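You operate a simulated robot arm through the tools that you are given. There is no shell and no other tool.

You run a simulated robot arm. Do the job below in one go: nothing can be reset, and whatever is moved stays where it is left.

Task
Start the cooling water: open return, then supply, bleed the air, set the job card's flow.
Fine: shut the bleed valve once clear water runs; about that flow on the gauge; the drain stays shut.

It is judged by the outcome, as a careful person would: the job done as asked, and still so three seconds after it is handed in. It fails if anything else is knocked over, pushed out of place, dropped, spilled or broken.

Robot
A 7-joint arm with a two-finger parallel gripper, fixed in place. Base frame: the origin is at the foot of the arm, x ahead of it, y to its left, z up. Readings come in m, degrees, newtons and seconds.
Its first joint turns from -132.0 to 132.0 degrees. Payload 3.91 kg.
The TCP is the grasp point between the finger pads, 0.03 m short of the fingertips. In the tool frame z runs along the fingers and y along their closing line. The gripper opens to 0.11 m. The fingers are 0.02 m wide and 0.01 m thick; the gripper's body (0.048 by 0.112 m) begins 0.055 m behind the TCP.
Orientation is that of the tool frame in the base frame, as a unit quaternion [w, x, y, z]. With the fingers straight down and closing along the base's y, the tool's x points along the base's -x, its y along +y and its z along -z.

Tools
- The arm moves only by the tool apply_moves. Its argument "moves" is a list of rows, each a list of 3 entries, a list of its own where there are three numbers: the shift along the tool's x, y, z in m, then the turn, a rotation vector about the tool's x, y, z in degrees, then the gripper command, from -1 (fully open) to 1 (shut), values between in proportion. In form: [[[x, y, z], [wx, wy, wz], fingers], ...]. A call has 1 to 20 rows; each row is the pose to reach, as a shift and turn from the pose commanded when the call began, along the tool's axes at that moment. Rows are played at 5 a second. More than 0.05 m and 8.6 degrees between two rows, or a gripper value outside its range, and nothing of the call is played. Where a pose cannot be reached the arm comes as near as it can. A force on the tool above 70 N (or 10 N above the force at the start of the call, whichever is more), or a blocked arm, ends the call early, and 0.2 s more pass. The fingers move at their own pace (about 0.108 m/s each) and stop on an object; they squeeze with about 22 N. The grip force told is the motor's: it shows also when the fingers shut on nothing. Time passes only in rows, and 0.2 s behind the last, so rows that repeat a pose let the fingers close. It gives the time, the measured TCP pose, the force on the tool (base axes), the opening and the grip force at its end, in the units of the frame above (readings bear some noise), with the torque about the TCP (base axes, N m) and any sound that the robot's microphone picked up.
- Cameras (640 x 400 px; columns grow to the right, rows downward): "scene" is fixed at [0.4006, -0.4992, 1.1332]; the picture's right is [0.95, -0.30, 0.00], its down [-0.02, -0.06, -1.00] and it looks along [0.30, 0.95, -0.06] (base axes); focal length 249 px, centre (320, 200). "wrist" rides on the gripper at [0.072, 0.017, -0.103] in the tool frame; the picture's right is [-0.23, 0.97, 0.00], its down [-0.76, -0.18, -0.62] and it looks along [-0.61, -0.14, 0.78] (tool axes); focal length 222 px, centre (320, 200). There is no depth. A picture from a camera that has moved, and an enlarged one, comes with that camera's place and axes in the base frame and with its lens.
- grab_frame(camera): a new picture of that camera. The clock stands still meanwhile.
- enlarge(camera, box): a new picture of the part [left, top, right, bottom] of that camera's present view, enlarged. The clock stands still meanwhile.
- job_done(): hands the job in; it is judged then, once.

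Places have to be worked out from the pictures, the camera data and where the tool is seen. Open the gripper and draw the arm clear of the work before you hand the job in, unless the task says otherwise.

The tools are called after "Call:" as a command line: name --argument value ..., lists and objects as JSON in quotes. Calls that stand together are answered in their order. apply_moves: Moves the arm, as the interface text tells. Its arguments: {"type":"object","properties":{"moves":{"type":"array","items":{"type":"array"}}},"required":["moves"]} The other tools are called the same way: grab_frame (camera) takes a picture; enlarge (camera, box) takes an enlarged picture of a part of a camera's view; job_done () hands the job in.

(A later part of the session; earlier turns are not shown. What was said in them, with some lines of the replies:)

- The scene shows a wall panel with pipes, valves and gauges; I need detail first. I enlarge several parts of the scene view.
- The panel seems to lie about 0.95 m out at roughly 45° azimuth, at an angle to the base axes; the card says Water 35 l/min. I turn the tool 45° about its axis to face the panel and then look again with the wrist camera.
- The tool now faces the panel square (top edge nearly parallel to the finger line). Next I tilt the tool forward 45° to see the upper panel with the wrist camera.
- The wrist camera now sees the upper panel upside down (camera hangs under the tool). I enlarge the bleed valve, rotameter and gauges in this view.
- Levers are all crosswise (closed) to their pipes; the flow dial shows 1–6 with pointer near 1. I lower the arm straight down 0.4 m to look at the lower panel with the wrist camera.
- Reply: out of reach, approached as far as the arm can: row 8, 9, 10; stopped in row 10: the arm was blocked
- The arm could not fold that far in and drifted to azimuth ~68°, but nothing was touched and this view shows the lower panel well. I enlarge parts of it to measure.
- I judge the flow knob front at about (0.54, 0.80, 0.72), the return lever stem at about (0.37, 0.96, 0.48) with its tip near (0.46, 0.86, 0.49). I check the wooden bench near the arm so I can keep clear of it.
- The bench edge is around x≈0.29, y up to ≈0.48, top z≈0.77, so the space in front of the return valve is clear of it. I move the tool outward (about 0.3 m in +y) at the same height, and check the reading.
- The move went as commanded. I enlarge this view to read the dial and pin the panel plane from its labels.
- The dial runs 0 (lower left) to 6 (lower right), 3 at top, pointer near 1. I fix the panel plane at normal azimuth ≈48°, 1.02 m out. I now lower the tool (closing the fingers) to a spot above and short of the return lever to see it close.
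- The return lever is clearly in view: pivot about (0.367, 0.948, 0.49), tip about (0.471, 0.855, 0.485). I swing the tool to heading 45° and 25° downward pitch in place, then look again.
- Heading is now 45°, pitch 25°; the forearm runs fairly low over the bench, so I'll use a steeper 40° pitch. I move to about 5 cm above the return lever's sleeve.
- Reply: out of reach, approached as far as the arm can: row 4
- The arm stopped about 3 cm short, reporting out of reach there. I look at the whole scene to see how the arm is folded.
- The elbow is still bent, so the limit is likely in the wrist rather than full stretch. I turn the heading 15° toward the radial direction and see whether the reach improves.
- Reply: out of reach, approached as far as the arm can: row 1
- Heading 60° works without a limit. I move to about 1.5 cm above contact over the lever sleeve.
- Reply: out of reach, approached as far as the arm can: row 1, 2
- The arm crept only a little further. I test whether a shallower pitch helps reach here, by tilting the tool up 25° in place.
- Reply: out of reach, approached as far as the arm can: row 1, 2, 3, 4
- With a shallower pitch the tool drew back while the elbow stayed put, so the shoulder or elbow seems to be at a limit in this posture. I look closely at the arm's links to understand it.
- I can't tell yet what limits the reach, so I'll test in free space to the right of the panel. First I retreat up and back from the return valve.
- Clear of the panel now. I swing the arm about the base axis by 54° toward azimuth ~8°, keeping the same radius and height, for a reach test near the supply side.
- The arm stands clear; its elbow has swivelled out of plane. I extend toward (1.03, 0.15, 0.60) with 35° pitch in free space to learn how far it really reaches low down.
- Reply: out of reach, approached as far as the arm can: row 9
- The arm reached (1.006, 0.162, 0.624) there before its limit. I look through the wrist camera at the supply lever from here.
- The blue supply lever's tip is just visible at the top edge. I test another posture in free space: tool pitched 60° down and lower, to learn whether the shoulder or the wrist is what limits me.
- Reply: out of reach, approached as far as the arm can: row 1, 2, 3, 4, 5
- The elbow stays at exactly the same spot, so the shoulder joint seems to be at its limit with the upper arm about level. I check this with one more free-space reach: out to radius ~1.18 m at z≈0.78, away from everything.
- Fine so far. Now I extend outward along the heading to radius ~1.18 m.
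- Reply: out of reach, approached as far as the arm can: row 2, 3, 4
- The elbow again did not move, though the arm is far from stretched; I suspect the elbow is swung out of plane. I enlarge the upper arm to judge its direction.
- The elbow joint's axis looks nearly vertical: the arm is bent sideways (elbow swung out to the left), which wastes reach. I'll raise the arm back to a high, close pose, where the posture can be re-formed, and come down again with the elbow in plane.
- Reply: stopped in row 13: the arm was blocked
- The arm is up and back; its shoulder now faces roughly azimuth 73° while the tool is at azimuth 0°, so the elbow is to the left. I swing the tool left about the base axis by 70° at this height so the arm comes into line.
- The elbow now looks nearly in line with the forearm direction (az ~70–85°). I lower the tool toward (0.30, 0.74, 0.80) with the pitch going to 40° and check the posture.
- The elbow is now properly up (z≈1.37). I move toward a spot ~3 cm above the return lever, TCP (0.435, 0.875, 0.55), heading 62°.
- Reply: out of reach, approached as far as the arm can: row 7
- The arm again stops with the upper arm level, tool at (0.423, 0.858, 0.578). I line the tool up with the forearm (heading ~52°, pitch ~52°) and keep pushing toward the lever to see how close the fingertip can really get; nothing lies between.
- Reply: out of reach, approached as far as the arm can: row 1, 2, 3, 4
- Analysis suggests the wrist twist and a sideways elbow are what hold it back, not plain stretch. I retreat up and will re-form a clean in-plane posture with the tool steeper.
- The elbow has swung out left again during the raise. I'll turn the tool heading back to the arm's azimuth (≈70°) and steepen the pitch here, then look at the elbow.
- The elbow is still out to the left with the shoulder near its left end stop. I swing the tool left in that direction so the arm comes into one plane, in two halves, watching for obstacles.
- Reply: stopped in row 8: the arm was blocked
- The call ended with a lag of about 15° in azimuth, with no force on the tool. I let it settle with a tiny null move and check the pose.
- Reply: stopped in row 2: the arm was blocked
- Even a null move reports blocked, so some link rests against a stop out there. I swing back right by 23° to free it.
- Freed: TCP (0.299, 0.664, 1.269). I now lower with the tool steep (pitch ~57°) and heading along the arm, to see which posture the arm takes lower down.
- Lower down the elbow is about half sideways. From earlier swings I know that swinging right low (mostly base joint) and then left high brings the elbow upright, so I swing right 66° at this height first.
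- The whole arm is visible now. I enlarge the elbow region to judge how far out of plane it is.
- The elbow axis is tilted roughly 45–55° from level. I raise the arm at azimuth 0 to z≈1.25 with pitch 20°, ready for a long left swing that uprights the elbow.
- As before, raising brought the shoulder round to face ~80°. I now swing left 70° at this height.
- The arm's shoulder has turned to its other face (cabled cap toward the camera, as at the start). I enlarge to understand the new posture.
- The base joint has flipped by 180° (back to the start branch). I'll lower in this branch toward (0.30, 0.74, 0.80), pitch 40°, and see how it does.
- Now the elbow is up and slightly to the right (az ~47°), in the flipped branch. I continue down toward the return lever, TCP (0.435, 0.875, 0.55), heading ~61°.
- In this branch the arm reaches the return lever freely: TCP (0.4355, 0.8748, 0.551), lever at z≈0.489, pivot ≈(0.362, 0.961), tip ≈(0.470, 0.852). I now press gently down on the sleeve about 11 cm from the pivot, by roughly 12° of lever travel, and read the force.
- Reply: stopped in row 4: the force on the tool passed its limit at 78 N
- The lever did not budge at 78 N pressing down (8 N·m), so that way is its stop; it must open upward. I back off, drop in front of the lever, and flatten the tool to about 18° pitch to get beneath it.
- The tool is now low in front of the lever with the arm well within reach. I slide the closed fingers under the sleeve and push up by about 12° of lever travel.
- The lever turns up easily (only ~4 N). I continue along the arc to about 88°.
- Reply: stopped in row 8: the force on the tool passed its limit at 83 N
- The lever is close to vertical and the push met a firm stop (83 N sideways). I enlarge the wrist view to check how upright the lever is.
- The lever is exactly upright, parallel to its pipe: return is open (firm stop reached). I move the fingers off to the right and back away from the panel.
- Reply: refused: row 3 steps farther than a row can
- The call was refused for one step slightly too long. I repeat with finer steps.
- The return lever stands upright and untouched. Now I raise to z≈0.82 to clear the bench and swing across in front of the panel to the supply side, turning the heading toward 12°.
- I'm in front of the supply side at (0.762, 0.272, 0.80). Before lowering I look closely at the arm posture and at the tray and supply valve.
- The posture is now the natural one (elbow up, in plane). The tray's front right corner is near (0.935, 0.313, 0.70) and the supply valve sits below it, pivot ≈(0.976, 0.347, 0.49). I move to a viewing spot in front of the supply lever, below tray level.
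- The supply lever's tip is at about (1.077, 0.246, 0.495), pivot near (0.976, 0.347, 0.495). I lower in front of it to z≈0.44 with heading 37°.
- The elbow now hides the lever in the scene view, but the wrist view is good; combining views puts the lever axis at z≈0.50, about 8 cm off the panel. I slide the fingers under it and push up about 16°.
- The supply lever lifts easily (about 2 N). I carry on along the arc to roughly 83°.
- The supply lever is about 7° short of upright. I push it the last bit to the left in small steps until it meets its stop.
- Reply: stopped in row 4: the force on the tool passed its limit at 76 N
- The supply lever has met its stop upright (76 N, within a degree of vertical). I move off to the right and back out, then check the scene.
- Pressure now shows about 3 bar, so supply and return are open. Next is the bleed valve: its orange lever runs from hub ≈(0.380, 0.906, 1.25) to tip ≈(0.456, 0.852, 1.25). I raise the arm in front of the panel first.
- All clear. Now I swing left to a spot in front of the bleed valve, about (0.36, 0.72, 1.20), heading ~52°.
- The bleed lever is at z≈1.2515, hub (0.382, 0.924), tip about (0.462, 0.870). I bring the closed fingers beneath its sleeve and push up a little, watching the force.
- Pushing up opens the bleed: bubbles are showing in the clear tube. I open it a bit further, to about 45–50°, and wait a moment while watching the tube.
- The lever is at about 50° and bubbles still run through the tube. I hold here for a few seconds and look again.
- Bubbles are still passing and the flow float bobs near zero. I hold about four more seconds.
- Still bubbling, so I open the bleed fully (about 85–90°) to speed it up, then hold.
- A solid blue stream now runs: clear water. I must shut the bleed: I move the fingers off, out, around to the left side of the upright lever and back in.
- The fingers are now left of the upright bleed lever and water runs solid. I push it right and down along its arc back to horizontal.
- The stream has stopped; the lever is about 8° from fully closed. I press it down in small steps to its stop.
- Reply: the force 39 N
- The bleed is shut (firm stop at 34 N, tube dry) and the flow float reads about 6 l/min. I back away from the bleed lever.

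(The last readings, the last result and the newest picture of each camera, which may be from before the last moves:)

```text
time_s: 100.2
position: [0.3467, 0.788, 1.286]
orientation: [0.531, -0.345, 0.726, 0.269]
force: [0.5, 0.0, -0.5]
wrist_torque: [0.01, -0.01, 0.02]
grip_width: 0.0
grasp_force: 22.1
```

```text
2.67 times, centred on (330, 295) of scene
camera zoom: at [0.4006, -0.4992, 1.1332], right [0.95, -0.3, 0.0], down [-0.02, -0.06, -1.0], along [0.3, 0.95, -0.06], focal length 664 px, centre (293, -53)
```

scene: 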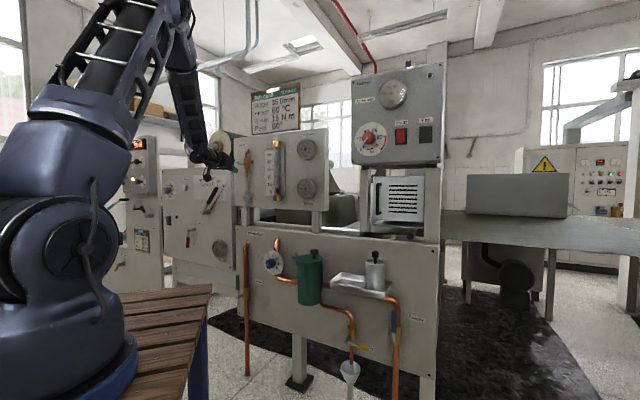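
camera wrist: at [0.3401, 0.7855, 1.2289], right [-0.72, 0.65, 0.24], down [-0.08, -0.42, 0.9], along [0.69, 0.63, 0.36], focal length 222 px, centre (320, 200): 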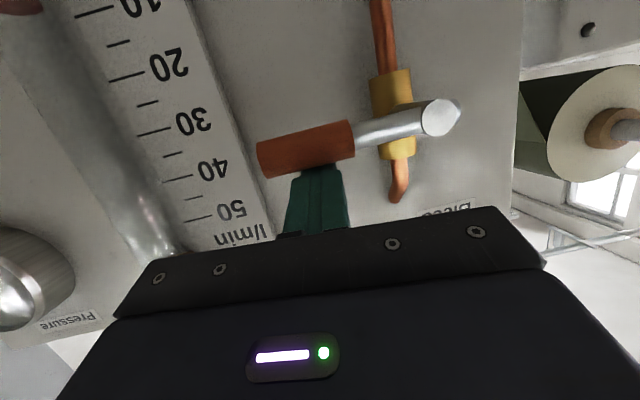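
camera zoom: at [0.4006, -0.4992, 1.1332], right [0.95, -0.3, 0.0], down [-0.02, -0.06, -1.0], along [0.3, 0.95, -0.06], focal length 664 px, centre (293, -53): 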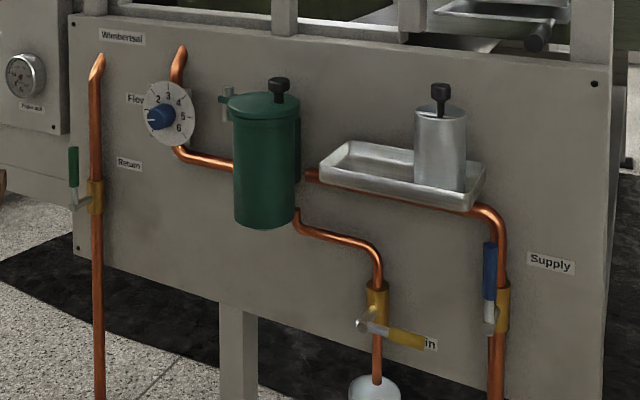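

Return and supply stand upright (open), drain is untouched, bleed is shut. Now I lower to the flow knob with the gripper opening, tool turning level and square to the panel.

Call:
apply_moves --moves '[[[0.0436, -0.0119, 0.0114], [0.58, -1.37, -0.03], -1], [[0.0872, -0.0238, 0.0228], [1.16, -2.74, -0.06], -1], [[0.1307, -0.0358, 0.0341], [1.74, -4.12, -0.09], -1], [[0.1743, -0.0477, 0.0455], [2.31, -5.49, -0.12], -1], [[0.2179, -0.0596, 0.0569], [2.89, -6.86, -0.15], -1], [[0.2615, -0.0715, 0.0683], [3.47, -8.23, -0.18], -1], [[0.305, -0.0834, 0.0796], [4.05, -9.6, -0.21], -1], [[0.3486, -0.0953, 0.091], [4.63, -10.97, -0.24], -1], [[0.3922, -0.1073, 0.1024], [5.21, -12.35, -0.27], -1], [[0.4358, -0.1192, 0.1138], [5.78, -13.72, -0.3], -1], [[0.4793, -0.1311, 0.1251], [6.36, -15.09, -0.33], -1], [[0.5229, -0.143, 0.1365], [6.94, -16.46, -0.36], -1]]'

Call:
grab_frame --camera "wrist"

Call:
grab_frame --camera "scene"

```text
time_s: 102.8
position: [0.4347, 0.69, 0.7442]
orientation: [0.651, -0.273, 0.655, 0.27]
force: [0.1, -0.1, 1.3]
wrist_torque: [0.01, 0.04, 0.0]
grip_width: 0.1099
grasp_force: 0.0
```

```text
taken
camera wrist: at [0.3505, 0.6287, 0.674], right [-0.69, 0.69, 0.23], down [-0.31, -0.56, 0.77], along [0.65, 0.46, 0.6], focal length 222 px, centre (320, 200)
```

wrist: 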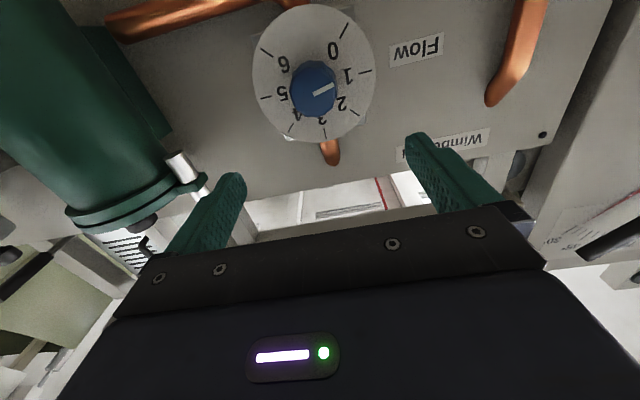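

```text
taken
```

scene: 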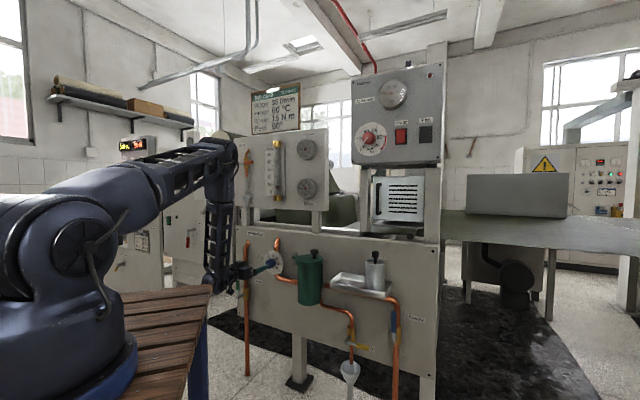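

The knob and dial are in view right ahead. I enlarge to find the knob's centre and pointer.

Call:
enlarge --camera "wrist" --box '[240, 0, 400, 160]'

Call:
enlarge --camera "scene" --box '[230, 230, 310, 300]'

```text
2.50 times, centred on (320, 80) of wrist
camera zoom: at [0.3505, 0.6287, 0.674], right [-0.69, 0.69, 0.23], down [-0.31, -0.56, 0.77], along [0.65, 0.46, 0.6], focal length 555 px, centre (320, 500)
```

zoom: 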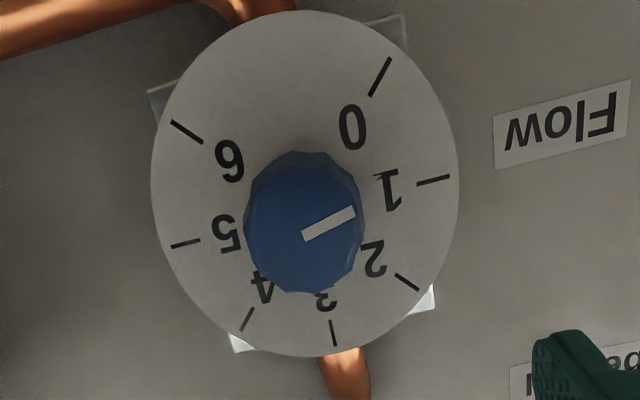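

```text
5.71 times, centred on (270, 265) of scene
camera zoom: at [0.4006, -0.4992, 1.1332], right [0.95, -0.3, 0.0], down [-0.02, -0.06, -1.0], along [0.3, 0.95, -0.06], focal length 1423 px, centre (606, -171)
```

zoom: 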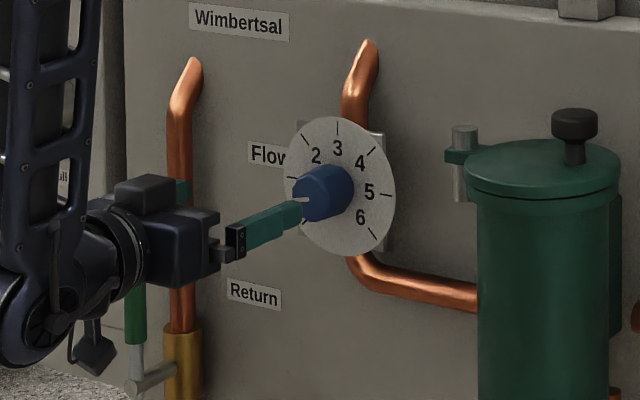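

The knob's centre is about 2.2 cm below and 0.6 cm right of the tool axis, its front near n≈0.91 from the base (12 cm ahead). I centre on it and pre-roll the gripper −40° so I have room to turn clockwise.

Call:
apply_moves --moves '[[[0.0055, -0.0014, 0], [0, 0, -8], -1], [[0.011, -0.0028, 0], [0, 0, -16], -1], [[0.0165, -0.0041, 0], [0, 0, -24], -1], [[0.022, -0.0055, 0], [0, 0, -32], -1], [[0.022, -0.0055, 0], [0, 0, -40], -1]]'

Call:
grab_frame --camera "wrist"

Call:
enlarge --camera "scene" --box '[210, 220, 310, 310]'

```text
time_s: 104.0
position: [0.4398, 0.6855, 0.7232]
orientation: [0.703, -0.481, 0.522, 0.03]
force: [-1.0, -0.1, -0.1]
wrist_torque: [-0.01, -0.01, 0.01]
grip_width: 0.1098
grasp_force: 0.0
```

```text
taken
camera wrist: at [0.39, 0.5883, 0.6589], right [-0.63, 0.63, -0.46], down [-0.69, -0.19, 0.7], along [0.35, 0.76, 0.55], focal length 222 px, centre (320, 200)
```

wrist: 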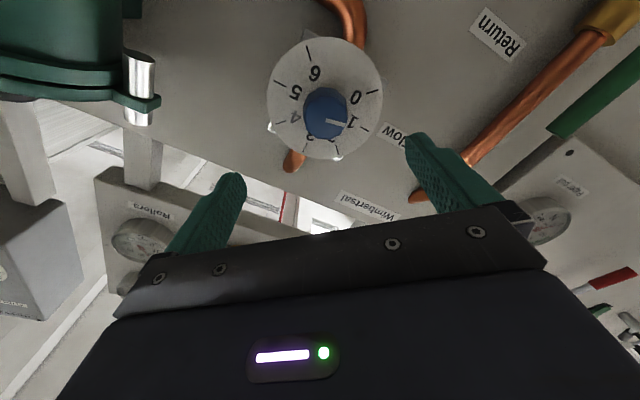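

```text
4.44 times, centred on (260, 265) of scene
camera zoom: at [0.4006, -0.4992, 1.1332], right [0.95, -0.3, 0.0], down [-0.02, -0.06, -1.0], along [0.3, 0.95, -0.06], focal length 1106 px, centre (587, -89)
```

zoom: 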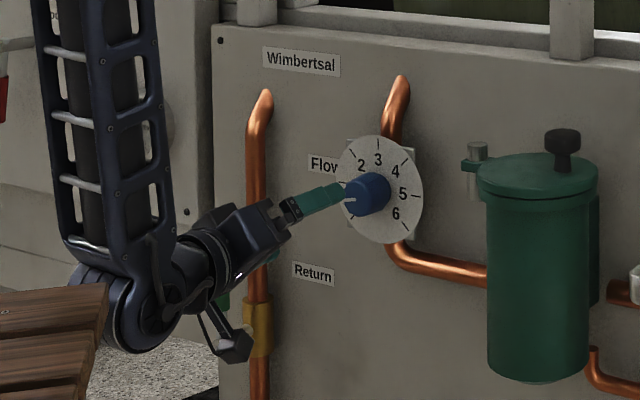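

I enlarge the wrist view to fine-check the centring on the knob.

Call:
enlarge --camera "wrist" --box '[250, 20, 410, 180]'

```text
2.50 times, centred on (330, 100) of wrist
camera zoom: at [0.39, 0.5883, 0.6589], right [-0.63, 0.63, -0.46], down [-0.69, -0.19, 0.7], along [0.35, 0.76, 0.55], focal length 555 px, centre (295, 450)
```

zoom: 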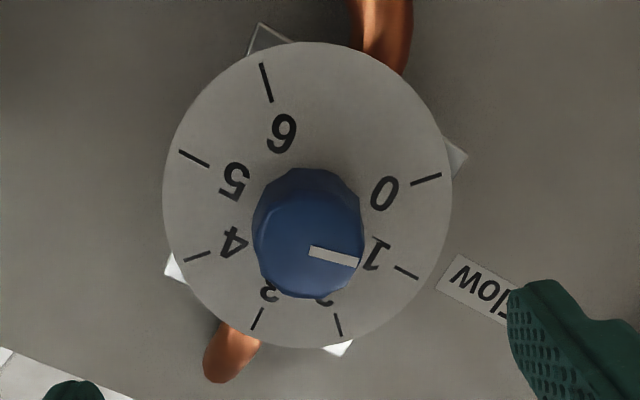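

The knob sits about 5 mm toward +y of the tool axis. I correct that and advance 11 cm so the pads straddle the knob, still open.

Call:
apply_moves --moves '[[[0, 0.005, 0.02], [0, 0, 0], -1], [[0, 0.005, 0.06], [0, 0, 0], -1], [[0, 0.005, 0.09], [0, 0, 0], -1], [[0, 0.005, 0.112], [0, 0, 0], -1]]'

Call:
grab_frame --camera "wrist"

Call:
enlarge --camera "scene" --box '[210, 220, 310, 310]'

```text
time_s: 105.0
position: [0.5142, 0.7674, 0.7194]
orientation: [0.703, -0.481, 0.523, 0.032]
force: [0.3, -0.7, 0.3]
wrist_torque: [0.03, -0.01, 0.0]
grip_width: 0.1102
grasp_force: 0.2
```

```text
taken
camera wrist: at [0.4652, 0.6705, 0.6548], right [-0.63, 0.63, -0.45], down [-0.69, -0.19, 0.7], along [0.36, 0.76, 0.55], focal length 222 px, centre (320, 200)
```

wrist: 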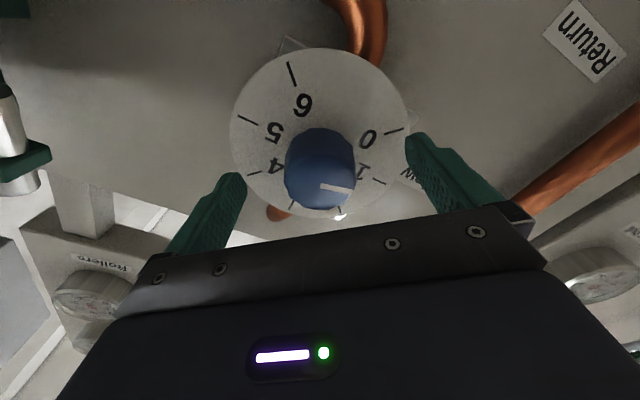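

```text
4.44 times, centred on (260, 265) of scene
camera zoom: at [0.4006, -0.4992, 1.1332], right [0.95, -0.3, 0.0], down [-0.02, -0.06, -1.0], along [0.3, 0.95, -0.06], focal length 1106 px, centre (587, -89)
```

zoom: 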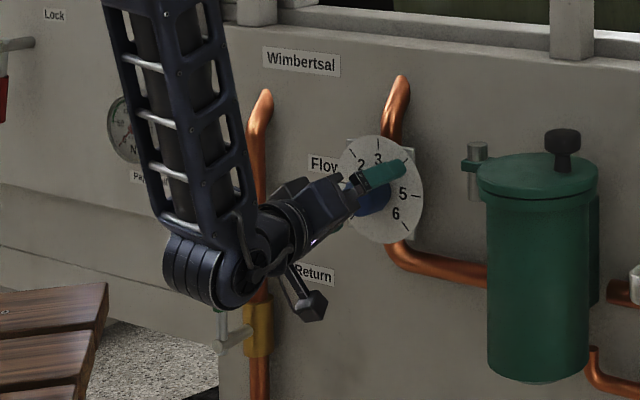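

The knob's front is right at the grasp point and centred. I go 8 mm deeper and close on it.

Call:
apply_moves --moves '[[[0, 0, 0.008], [0, 0, 0], -1], [[0, 0, 0.008], [0, 0, 0], 0], [[0, 0, 0.008], [0, 0, 0], 1], [[0, 0, 0.008], [0, 0, 0], 1], [[0, 0, 0.008], [0, 0, 0], 1]]'

Call:
grab_frame --camera "wrist"

```text
time_s: 106.2
position: [0.519, 0.7731, 0.7189]
orientation: [0.704, -0.481, 0.523, 0.03]
force: [2.7, 3.5, -2.2]
wrist_torque: [0.44, -0.44, -1.21]
grip_width: 0.046
grasp_force: 44.9
```

```text
taken
camera wrist: at [0.471, 0.6761, 0.6548], right [-0.63, 0.63, -0.45], down [-0.69, -0.19, 0.7], along [0.36, 0.76, 0.55], focal length 222 px, centre (320, 200)
```

wrist: 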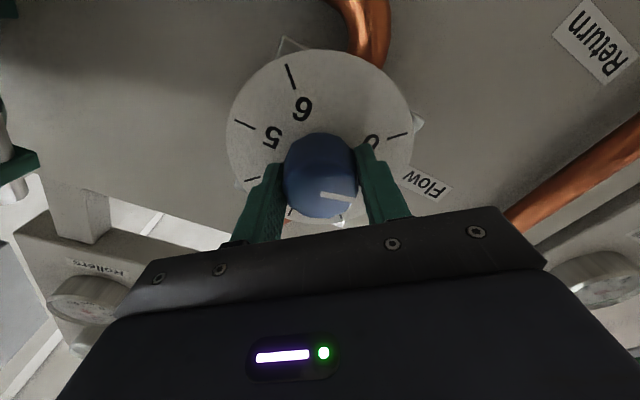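

The knob is held (46 mm wide). I turn it 40° clockwise (as seen facing the panel) and then look at the pointer and the flow gauge.

Call:
apply_moves --moves '[[[0, 0, 0], [0, 0, 8], 1], [[0, 0, 0], [0, 0, 16], 1], [[0, 0, 0], [0, 0, 24], 1], [[0, 0, 0], [0, 0, 32], 1], [[0, 0, 0], [0, 0, 40], 1], [[0, 0, 0], [0, 0, 40], 1]]'

Call:
grab_frame --camera "wrist"

Call:
enlarge --camera "scene" --box '[230, 130, 340, 215]'

```text
time_s: 107.6
position: [0.5202, 0.7742, 0.7185]
orientation: [0.649, -0.274, 0.656, 0.271]
force: [-8.0, 3.1, -0.7]
wrist_torque: [-0.66, 0.71, -0.52]
grip_width: 0.0459
grasp_force: 44.8
```

```text
taken
camera wrist: at [0.4346, 0.7121, 0.6485], right [-0.69, 0.69, 0.23], down [-0.31, -0.56, 0.77], along [0.66, 0.46, 0.6], focal length 222 px, centre (320, 200)
```

wrist: 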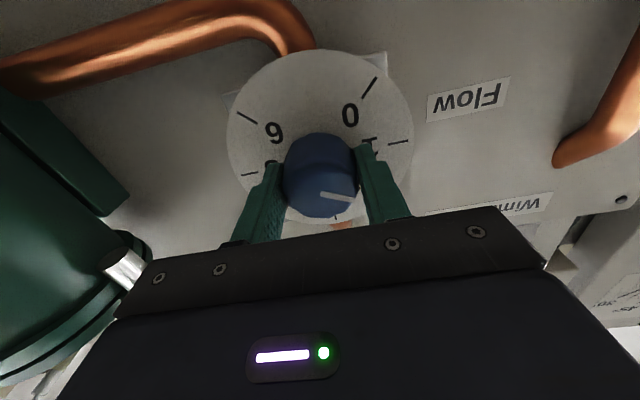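

```text
4.71 times, centred on (285, 172) of scene
camera zoom: at [0.4006, -0.4992, 1.1332], right [0.95, -0.3, 0.0], down [-0.02, -0.06, -1.0], along [0.3, 0.95, -0.06], focal length 1172 px, centre (485, 329)
```

zoom: 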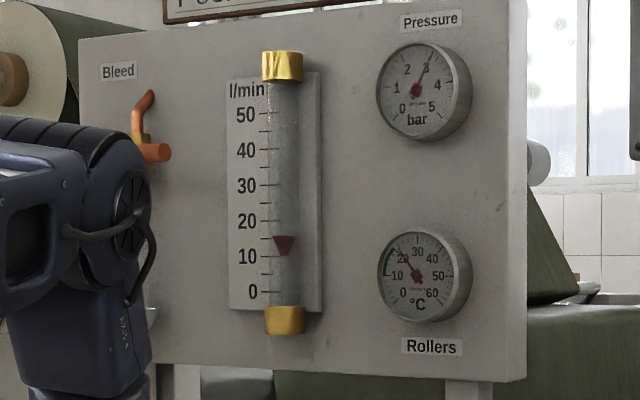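

Flow has risen to about 15–16 l/min (reading the float's top edge). I turn another 45° clockwise.

Call:
apply_moves --moves '[[[0, 0, 0], [0, 0, 8], 1], [[0, 0, 0], [0, 0, 16], 1], [[0, 0, 0], [0, 0, 24], 1], [[0, 0, 0], [0, 0, 32], 1], [[0, 0, 0], [0, 0, 40], 1], [[0, 0, 0], [0, 0, 45], 1], [[0, 0, 0], [0, 0, 45], 1]]'

Call:
grab_frame --camera "wrist"

Call:
enlarge --camera "scene" --box '[230, 130, 340, 215]'

Call:
grab_frame --camera "scene"

```text
time_s: 109.2
position: [0.5193, 0.7744, 0.7193]
orientation: [0.497, -0.001, 0.71, 0.499]
force: [-19.2, 22.6, 4.2]
wrist_torque: [0.16, -0.26, 1.21]
grip_width: 0.0456
grasp_force: 45.1
```

```text
taken
camera wrist: at [0.4016, 0.7452, 0.682], right [-0.37, 0.38, 0.85], down [0.03, -0.91, 0.42], along [0.93, 0.18, 0.32], focal length 222 px, centre (320, 200)
```

wrist: 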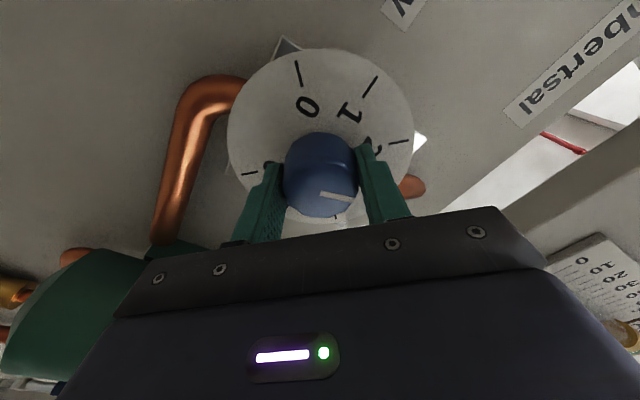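

```text
4.71 times, centred on (285, 172) of scene
camera zoom: at [0.4006, -0.4992, 1.1332], right [0.95, -0.3, 0.0], down [-0.02, -0.06, -1.0], along [0.3, 0.95, -0.06], focal length 1172 px, centre (485, 329)
```

zoom: 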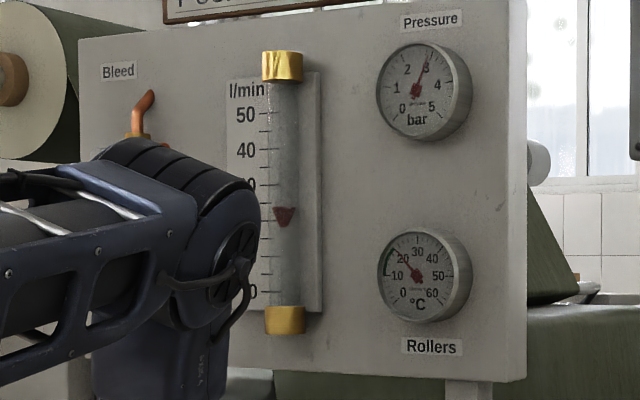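

```text
taken
```

scene: 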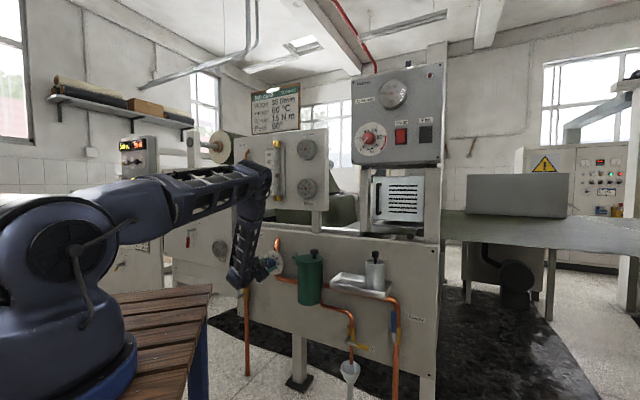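

Flow reads about 24 l/min; roughly 60° more is needed. I open, back off 3 cm, roll the gripper back 85°, re-enter and grip the knob again.

Call:
apply_moves --moves '[[[0, 0, 0], [0, 0, 0], 0], [[0, 0, 0], [0, 0, 0], -1], [[0, 0, -0.03], [0, 0, 0], -1], [[0, 0, -0.03], [0, 0, -8], -1], [[0, 0, -0.03], [0, 0, -16], -1], [[0, 0, -0.03], [0, 0, -24], -1], [[0, 0, -0.03], [0, 0, -32], -1], [[0, 0, -0.03], [0, 0, -40], -1], [[0, 0, -0.03], [0, 0, -48], -1], [[0, 0, -0.03], [0, 0, -56], -1], [[0, 0, -0.03], [0, 0, -64], -1], [[0, 0, -0.03], [0, 0, -72], -1], [[0, 0, -0.03], [0, 0, -80], -1], [[0, 0, -0.03], [0, 0, -85], -1]]'

Call:
grab_frame --camera "wrist"

Call:
enlarge --camera "scene" --box '[230, 130, 340, 215]'

```text
time_s: 112.2
position: [0.5, 0.7519, 0.719]
orientation: [0.703, -0.48, 0.523, 0.03]
force: [0.0, 0.4, 0.1]
wrist_torque: [0.0, 0.0, 0.0]
grip_width: 0.1102
grasp_force: 0.0
```

```text
taken
camera wrist: at [0.4507, 0.655, 0.655], right [-0.63, 0.63, -0.46], down [-0.69, -0.19, 0.7], along [0.35, 0.76, 0.55], focal length 222 px, centre (320, 200)
```

wrist: 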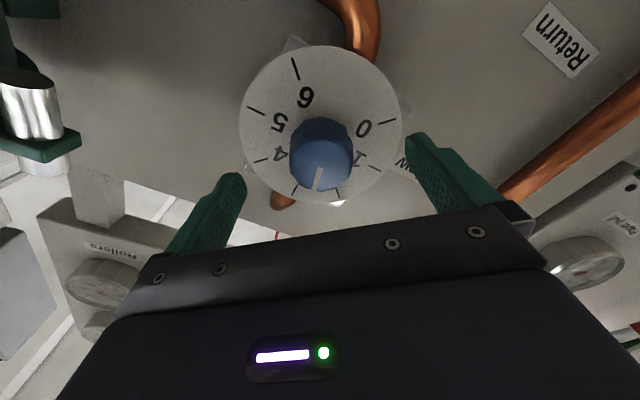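

```text
4.71 times, centred on (285, 172) of scene
camera zoom: at [0.4006, -0.4992, 1.1332], right [0.95, -0.3, 0.0], down [-0.02, -0.06, -1.0], along [0.3, 0.95, -0.06], focal length 1172 px, centre (485, 329)
```

zoom: 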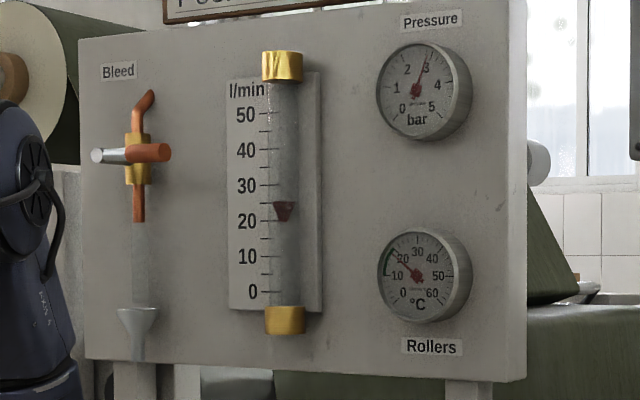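

Centred again; flow settles near 25 l/min with the pointer at about 3. I move in, grip, and turn 30° further.

Call:
apply_moves --moves '[[[0, 0, 0.015], [0, 0, 0], -1], [[0, 0, 0.03], [0, 0, 0], -1], [[0, 0, 0.03], [0, 0, 0], 0], [[0, 0, 0.03], [0, 0, 0], 1], [[0, 0, 0.03], [0, 0, 0], 1], [[0, 0, 0.03], [0, 0, 0], 1], [[0, 0, 0.03], [0, 0, 8], 1], [[0, 0, 0.03], [0, 0, 16], 1], [[0, 0, 0.03], [0, 0, 24], 1], [[0, 0, 0.03], [0, 0, 30], 1], [[0, 0, 0.03], [0, 0, 30], 1], [[0, 0, 0.03], [0, 0, 30], 1], [[0, 0, 0.03], [0, 0, 30], 1]]'

Call:
grab_frame --camera "wrist"

Call:
enlarge --camera "scene" --box '[250, 130, 310, 215]'

```text
time_s: 115.0
position: [0.5197, 0.7733, 0.7187]
orientation: [0.671, -0.329, 0.63, 0.211]
force: [-0.1, 22.6, -6.0]
wrist_torque: [-0.83, 0.79, -1.18]
grip_width: 0.046
grasp_force: 44.8
```

```text
taken
camera wrist: at [0.4444, 0.7032, 0.646], right [-0.71, 0.7, 0.05], down [-0.4, -0.47, 0.79], along [0.58, 0.54, 0.61], focal length 222 px, centre (320, 200)
```

wrist: 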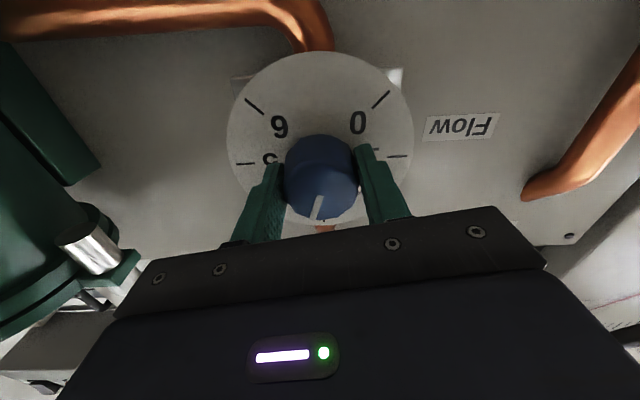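

```text
4.71 times, centred on (280, 172) of scene
camera zoom: at [0.4006, -0.4992, 1.1332], right [0.95, -0.3, 0.0], down [-0.02, -0.06, -1.0], along [0.3, 0.95, -0.06], focal length 1172 px, centre (508, 329)
```

zoom: 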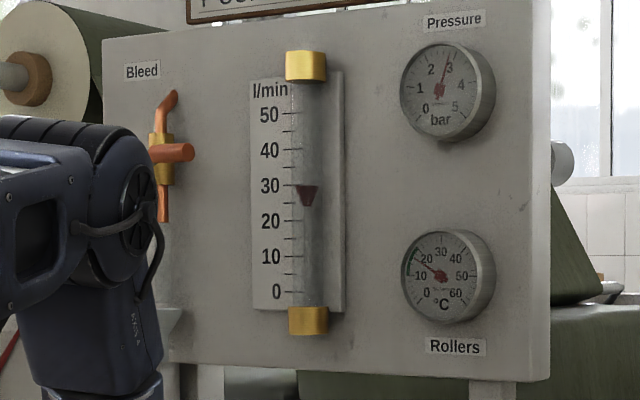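

About 30 l/min now. I hold a second to let it settle and take a closer reading.

Call:
apply_moves --moves '[[[0, 0, 0], [0, 0, 0], 1], [[0, 0, 0], [0, 0, 0], 1], [[0, 0, 0], [0, 0, 0], 1], [[0, 0, 0], [0, 0, 0], 1], [[0, 0, 0], [0, 0, 0], 1], [[0, 0, 0], [0, 0, 0], 1]]'

Call:
enlarge --camera "scene" --box '[265, 140, 305, 205]'

```text
time_s: 116.4
position: [0.5201, 0.7751, 0.7183]
orientation: [0.671, -0.33, 0.629, 0.213]
force: [-3.7, 25.4, -8.1]
wrist_torque: [0.12, -0.19, -0.79]
grip_width: 0.0456
grasp_force: 45.1
```

```text
6.15 times, centred on (285, 172) of scene
camera zoom: at [0.4006, -0.4992, 1.1332], right [0.95, -0.3, 0.0], down [-0.02, -0.06, -1.0], along [0.3, 0.95, -0.06], focal length 1532 px, centre (535, 369)
```

zoom: 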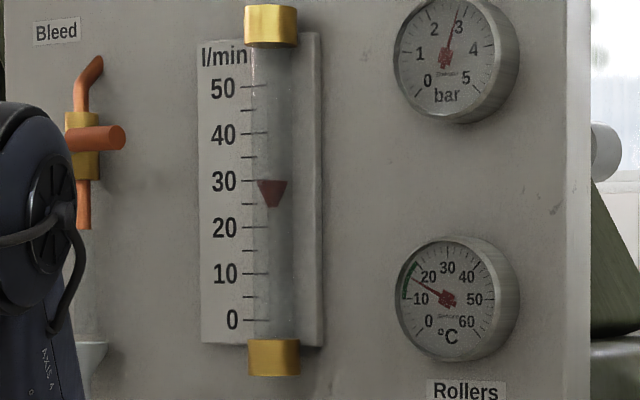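

Steady at 30.0 l/min. Flow tracks about 8.5 l/min per dial unit, so I turn 26° more and hold.

Call:
apply_moves --moves '[[[0, 0, 0], [0, 0, 8], 1], [[0, 0, 0], [0, 0, 16], 1], [[0, 0, 0], [0, 0, 22], 1], [[0, 0, 0], [0, 0, 26], 1], [[0, 0, 0], [0, 0, 26], 1], [[0, 0, 0], [0, 0, 26], 1], [[0, 0, 0], [0, 0, 26], 1], [[0, 0, 0], [0, 0, 26], 1], [[0, 0, 0], [0, 0, 26], 1], [[0, 0, 0], [0, 0, 26], 1]]'

Call:
enlarge --camera "scene" --box '[265, 140, 305, 205]'

Call:
grab_frame --camera "wrist"

```text
time_s: 118.6
position: [0.5192, 0.7747, 0.7187]
orientation: [0.606, -0.179, 0.688, 0.358]
force: [-11.1, 31.7, 1.6]
wrist_torque: [-0.31, 0.24, -0.03]
grip_width: 0.0456
grasp_force: 44.9
```

```text
6.15 times, centred on (285, 172) of scene
camera zoom: at [0.4006, -0.4992, 1.1332], right [0.95, -0.3, 0.0], down [-0.02, -0.06, -1.0], along [0.3, 0.95, -0.06], focal length 1532 px, centre (535, 369)
```

zoom: 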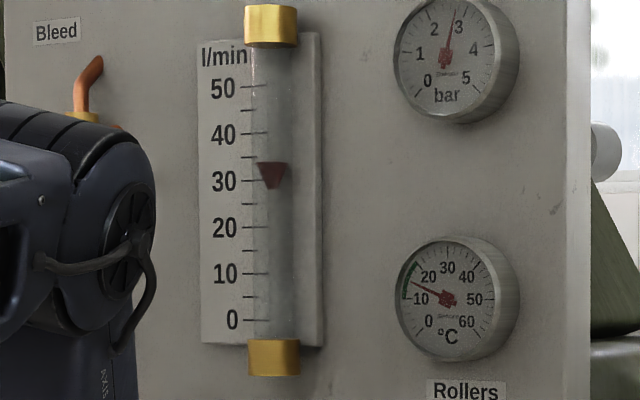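

```text
taken
camera wrist: at [0.4213, 0.7262, 0.6559], right [-0.62, 0.62, 0.49], down [-0.17, -0.71, 0.69], along [0.77, 0.34, 0.54], focal length 222 px, centre (320, 200)
```

wrist: 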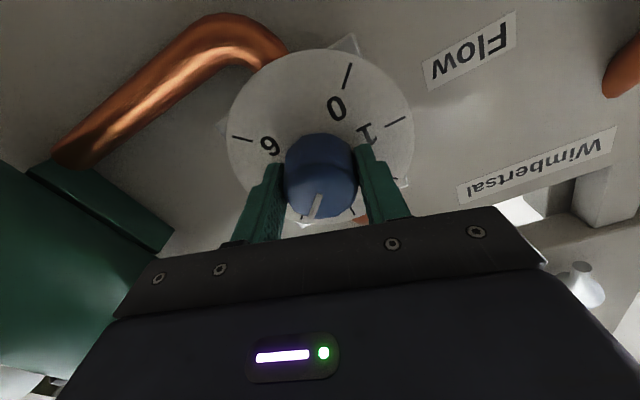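

About 33.8 l/min and perhaps still settling. I hold one more second and read again.

Call:
apply_moves --moves '[[[0, 0, 0], [0, 0, 0], 1], [[0, 0, 0], [0, 0, 0], 1], [[0, 0, 0], [0, 0, 0], 1], [[0, 0, 0], [0, 0, 0], 1], [[0, 0, 0], [0, 0, 0], 1], [[0, 0, 0], [0, 0, 0], 1]]'

Call:
enlarge --camera "scene" --box '[270, 150, 300, 190]'

```text
time_s: 120.0
position: [0.5194, 0.7729, 0.72]
orientation: [0.606, -0.179, 0.687, 0.358]
force: [-11.1, 32.1, 2.9]
wrist_torque: [-0.12, 0.01, 0.07]
grip_width: 0.0455
grasp_force: 45.4
```

```text
10.00 times, centred on (285, 170) of scene
camera zoom: at [0.4006, -0.4992, 1.1332], right [0.95, -0.3, 0.0], down [-0.02, -0.06, -1.0], along [0.3, 0.95, -0.06], focal length 2490 px, centre (670, 500)
```

zoom: 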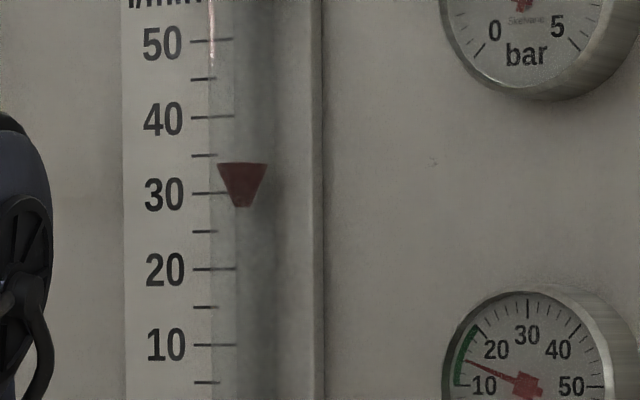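

Settled at about 33.9 l/min. I turn 8° more.

Call:
apply_moves --moves '[[[0, 0, 0], [0, 0, 4], 1], [[0, 0, 0], [0, 0, 8], 1], [[0, 0, 0], [0, 0, 8], 1], [[0, 0, 0], [0, 0, 8], 1], [[0, 0, 0], [0, 0, 8], 1], [[0, 0, 0], [0, 0, 8], 1], [[0, 0, 0], [0, 0, 8], 1], [[0, 0, 0], [0, 0, 8], 1], [[0, 0, 0], [0, 0, 8], 1], [[0, 0, 0], [0, 0, 8], 1]]'

Call:
enlarge --camera "scene" --box '[270, 150, 300, 190]'

```text
time_s: 122.2
position: [0.5195, 0.7739, 0.7192]
orientation: [0.58, -0.13, 0.698, 0.399]
force: [-10.1, 32.5, 9.5]
wrist_torque: [0.03, -0.04, 0.25]
grip_width: 0.0456
grasp_force: 45.4
```

```text
10.00 times, centred on (285, 170) of scene
camera zoom: at [0.4006, -0.4992, 1.1332], right [0.95, -0.3, 0.0], down [-0.02, -0.06, -1.0], along [0.3, 0.95, -0.06], focal length 2490 px, centre (670, 500)
```

zoom: 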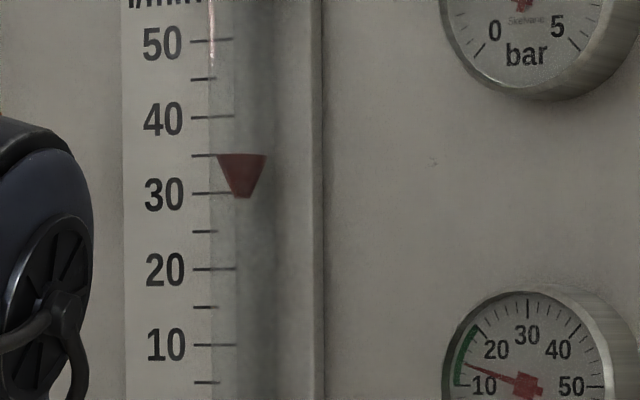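

The float's top edge now sits at 35 l/min. I open the gripper and check that the setting holds.

Call:
apply_moves --moves '[[[0, 0, 0], [0, 0, 0], 0], [[0, 0, 0], [0, 0, 0], -1], [[0, 0, 0], [0, 0, 0], -1], [[0, 0, 0], [0, 0, 0], -1], [[0, 0, 0], [0, 0, 0], -1], [[0, 0, 0], [0, 0, 0], -1], [[0, 0, 0], [0, 0, 0], -1]]'

Call:
enlarge --camera "scene" --box '[270, 150, 300, 190]'

Call:
grab_frame --camera "wrist"

```text
time_s: 123.8
position: [0.5195, 0.7729, 0.7191]
orientation: [0.58, -0.131, 0.698, 0.399]
force: [0.7, 1.4, -0.2]
wrist_torque: [0.02, -0.02, 0.0]
grip_width: 0.1098
grasp_force: 0.1
```

```text
10.00 times, centred on (285, 170) of scene
camera zoom: at [0.4006, -0.4992, 1.1332], right [0.95, -0.3, 0.0], down [-0.02, -0.06, -1.0], along [0.3, 0.95, -0.06], focal length 2490 px, centre (670, 500)
```

zoom: 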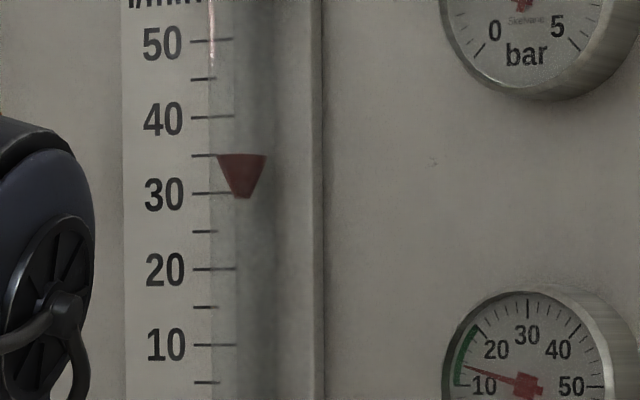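

```text
taken
camera wrist: at [0.4153, 0.7319, 0.6616], right [-0.56, 0.57, 0.6], down [-0.1, -0.77, 0.63], along [0.82, 0.29, 0.49], focal length 222 px, centre (320, 200)
```

wrist: 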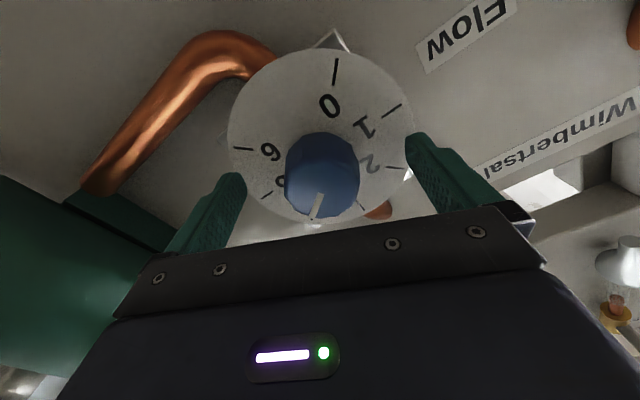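

The flow holds at 35 l/min with the knob free. I withdraw: back 6 cm, then up and further back, clear of the panel and bench.

Call:
apply_moves --moves '[[[0, 0, -0.03], [0, 0, 0], -1], [[0, 0, -0.06], [0, 0, 0], -1], [[-0.0411, 0.0182, -0.0604], [0, 0, 0], -1], [[-0.0823, 0.0365, -0.0608], [0, 0, 0], -1], [[-0.1234, 0.0547, -0.0612], [0, 0, 0], -1], [[-0.1646, 0.0729, -0.0616], [0, 0, 0], -1], [[-0.2057, 0.0911, -0.062], [0, 0, 0], -1], [[-0.2286, 0.1013, -0.1022], [0, 0, 0], -1], [[-0.2286, 0.1013, -0.1472], [0, 0, 0], -1]]'

Call:
grab_frame --camera "scene"

Call:
enlarge --camera "scene" --box '[230, 220, 430, 370]'

Call:
enlarge --camera "scene" --box '[230, 130, 340, 215]'

```text
time_s: 125.8
position: [0.419, 0.6718, 0.9704]
orientation: [0.58, -0.131, 0.699, 0.398]
force: [0.5, 0.0, -0.2]
wrist_torque: [-0.02, 0.01, 0.0]
grip_width: 0.1099
grasp_force: 0.1
```

```text
taken
```

scene: 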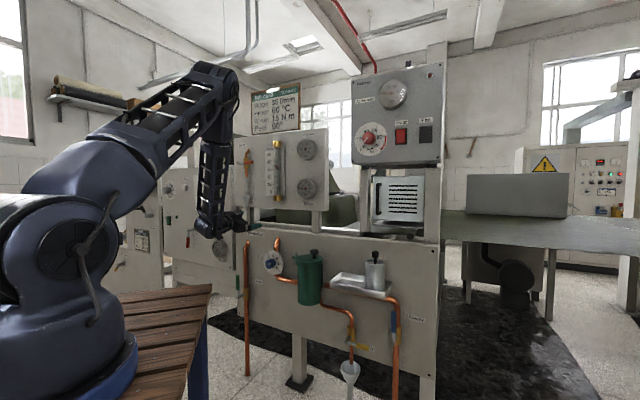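

```text
2.67 times, centred on (330, 295) of scene
camera zoom: at [0.4006, -0.4992, 1.1332], right [0.95, -0.3, 0.0], down [-0.02, -0.06, -1.0], along [0.3, 0.95, -0.06], focal length 664 px, centre (293, -53)
```

zoom: 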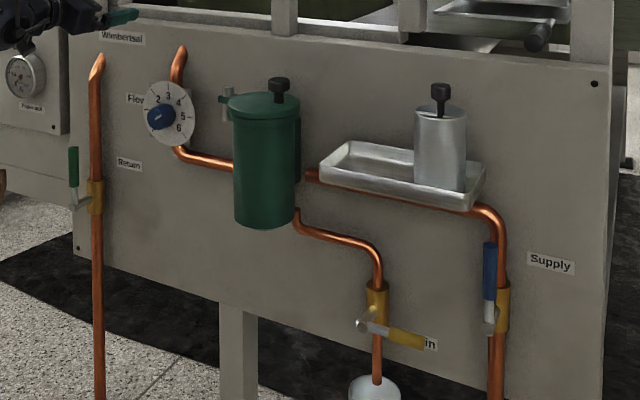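

```text
4.71 times, centred on (285, 172) of scene
camera zoom: at [0.4006, -0.4992, 1.1332], right [0.95, -0.3, 0.0], down [-0.02, -0.06, -1.0], along [0.3, 0.95, -0.06], focal length 1172 px, centre (485, 329)
```

zoom: 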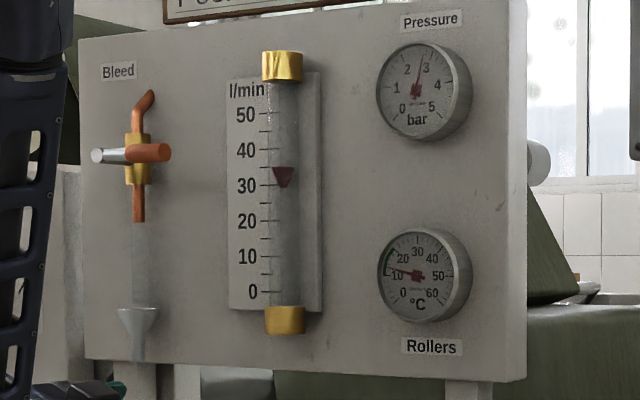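

Everything reads right: flow 35 l/min, bleed shut and dry, drain untouched, return and supply open. I draw back a few more centimetres, wait, and confirm the reading.

Call:
apply_moves --moves '[[[0, 0, -0.035], [0, 0, 0], -1], [[0, 0, -0.07], [0, 0, 0], -1], [[0, 0, -0.07], [0, 0, 0], -1], [[0, 0, -0.07], [0, 0, 0], -1], [[0, 0, -0.07], [0, 0, 0], -1], [[0, 0, -0.07], [0, 0, 0], -1], [[0, 0, -0.07], [0, 0, 0], -1], [[0, 0, -0.07], [0, 0, 0], -1], [[0, 0, -0.07], [0, 0, 0], -1], [[0, 0, -0.07], [0, 0, 0], -1]]'

Call:
enlarge --camera "scene" --box '[265, 140, 305, 205]'

Call:
grab_frame --camera "scene"

```text
time_s: 128.0
position: [0.3689, 0.6232, 0.9718]
orientation: [0.58, -0.131, 0.698, 0.399]
force: [0.2, 0.2, -0.5]
wrist_torque: [0.0, 0.0, 0.0]
grip_width: 0.1099
grasp_force: 0.1
```

```text
6.15 times, centred on (285, 172) of scene
camera zoom: at [0.4006, -0.4992, 1.1332], right [0.95, -0.3, 0.0], down [-0.02, -0.06, -1.0], along [0.3, 0.95, -0.06], focal length 1532 px, centre (535, 369)
```

zoom: 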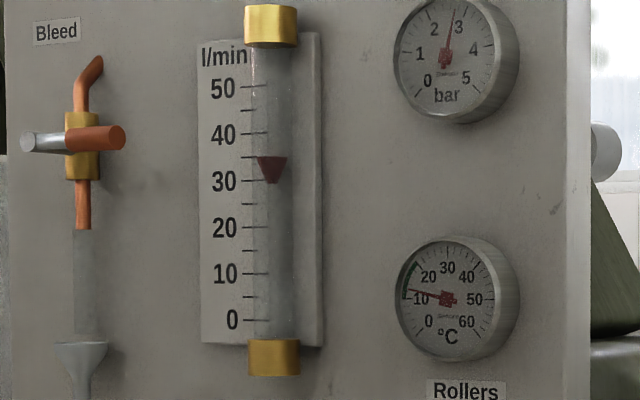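

```text
taken
```

scene: 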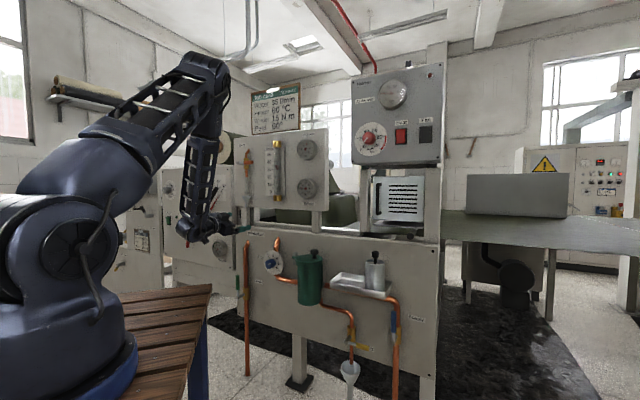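

The flow stays at 35 l/min and the bleed tube is dry. The drain is shut, the gripper is open and the arm is clear of the panel, so I hand the job in.

Call:
job_done

```text
The job is handed in.
```

The cooling water is running at about 35 l/min, the flow on the job card, and the job is handed in.

- **Return:** opened first. The lever is upright against its stop.
- **Supply:** opened second. The lever is upright, and the pressure gauge rose from zero to about 3 bar.
- **Bleed:** opened fully until the bubbles gave way to a solid stream. I then pressed it shut to its stop, and the tube is dry.
- **Flow:** the float's top edge sits on the 35 mark. It held there for about four seconds after I let go of the knob.
- **Drain:** not touched; it is still shut.

**Forces:** I first tried the return lever the wrong way and pressed it to about 78 N against its stop before going the other way. The two final pushes to the open stops also peaked at about 76–83 N. I saw no damage or movement from any of these.

**Arm stops:** while I was working out the arm's reach, it stopped four times reporting that it was blocked. Three of these were up near or above the panel, with no more than a few newtons on the tool. I saw nothing moved or knocked.
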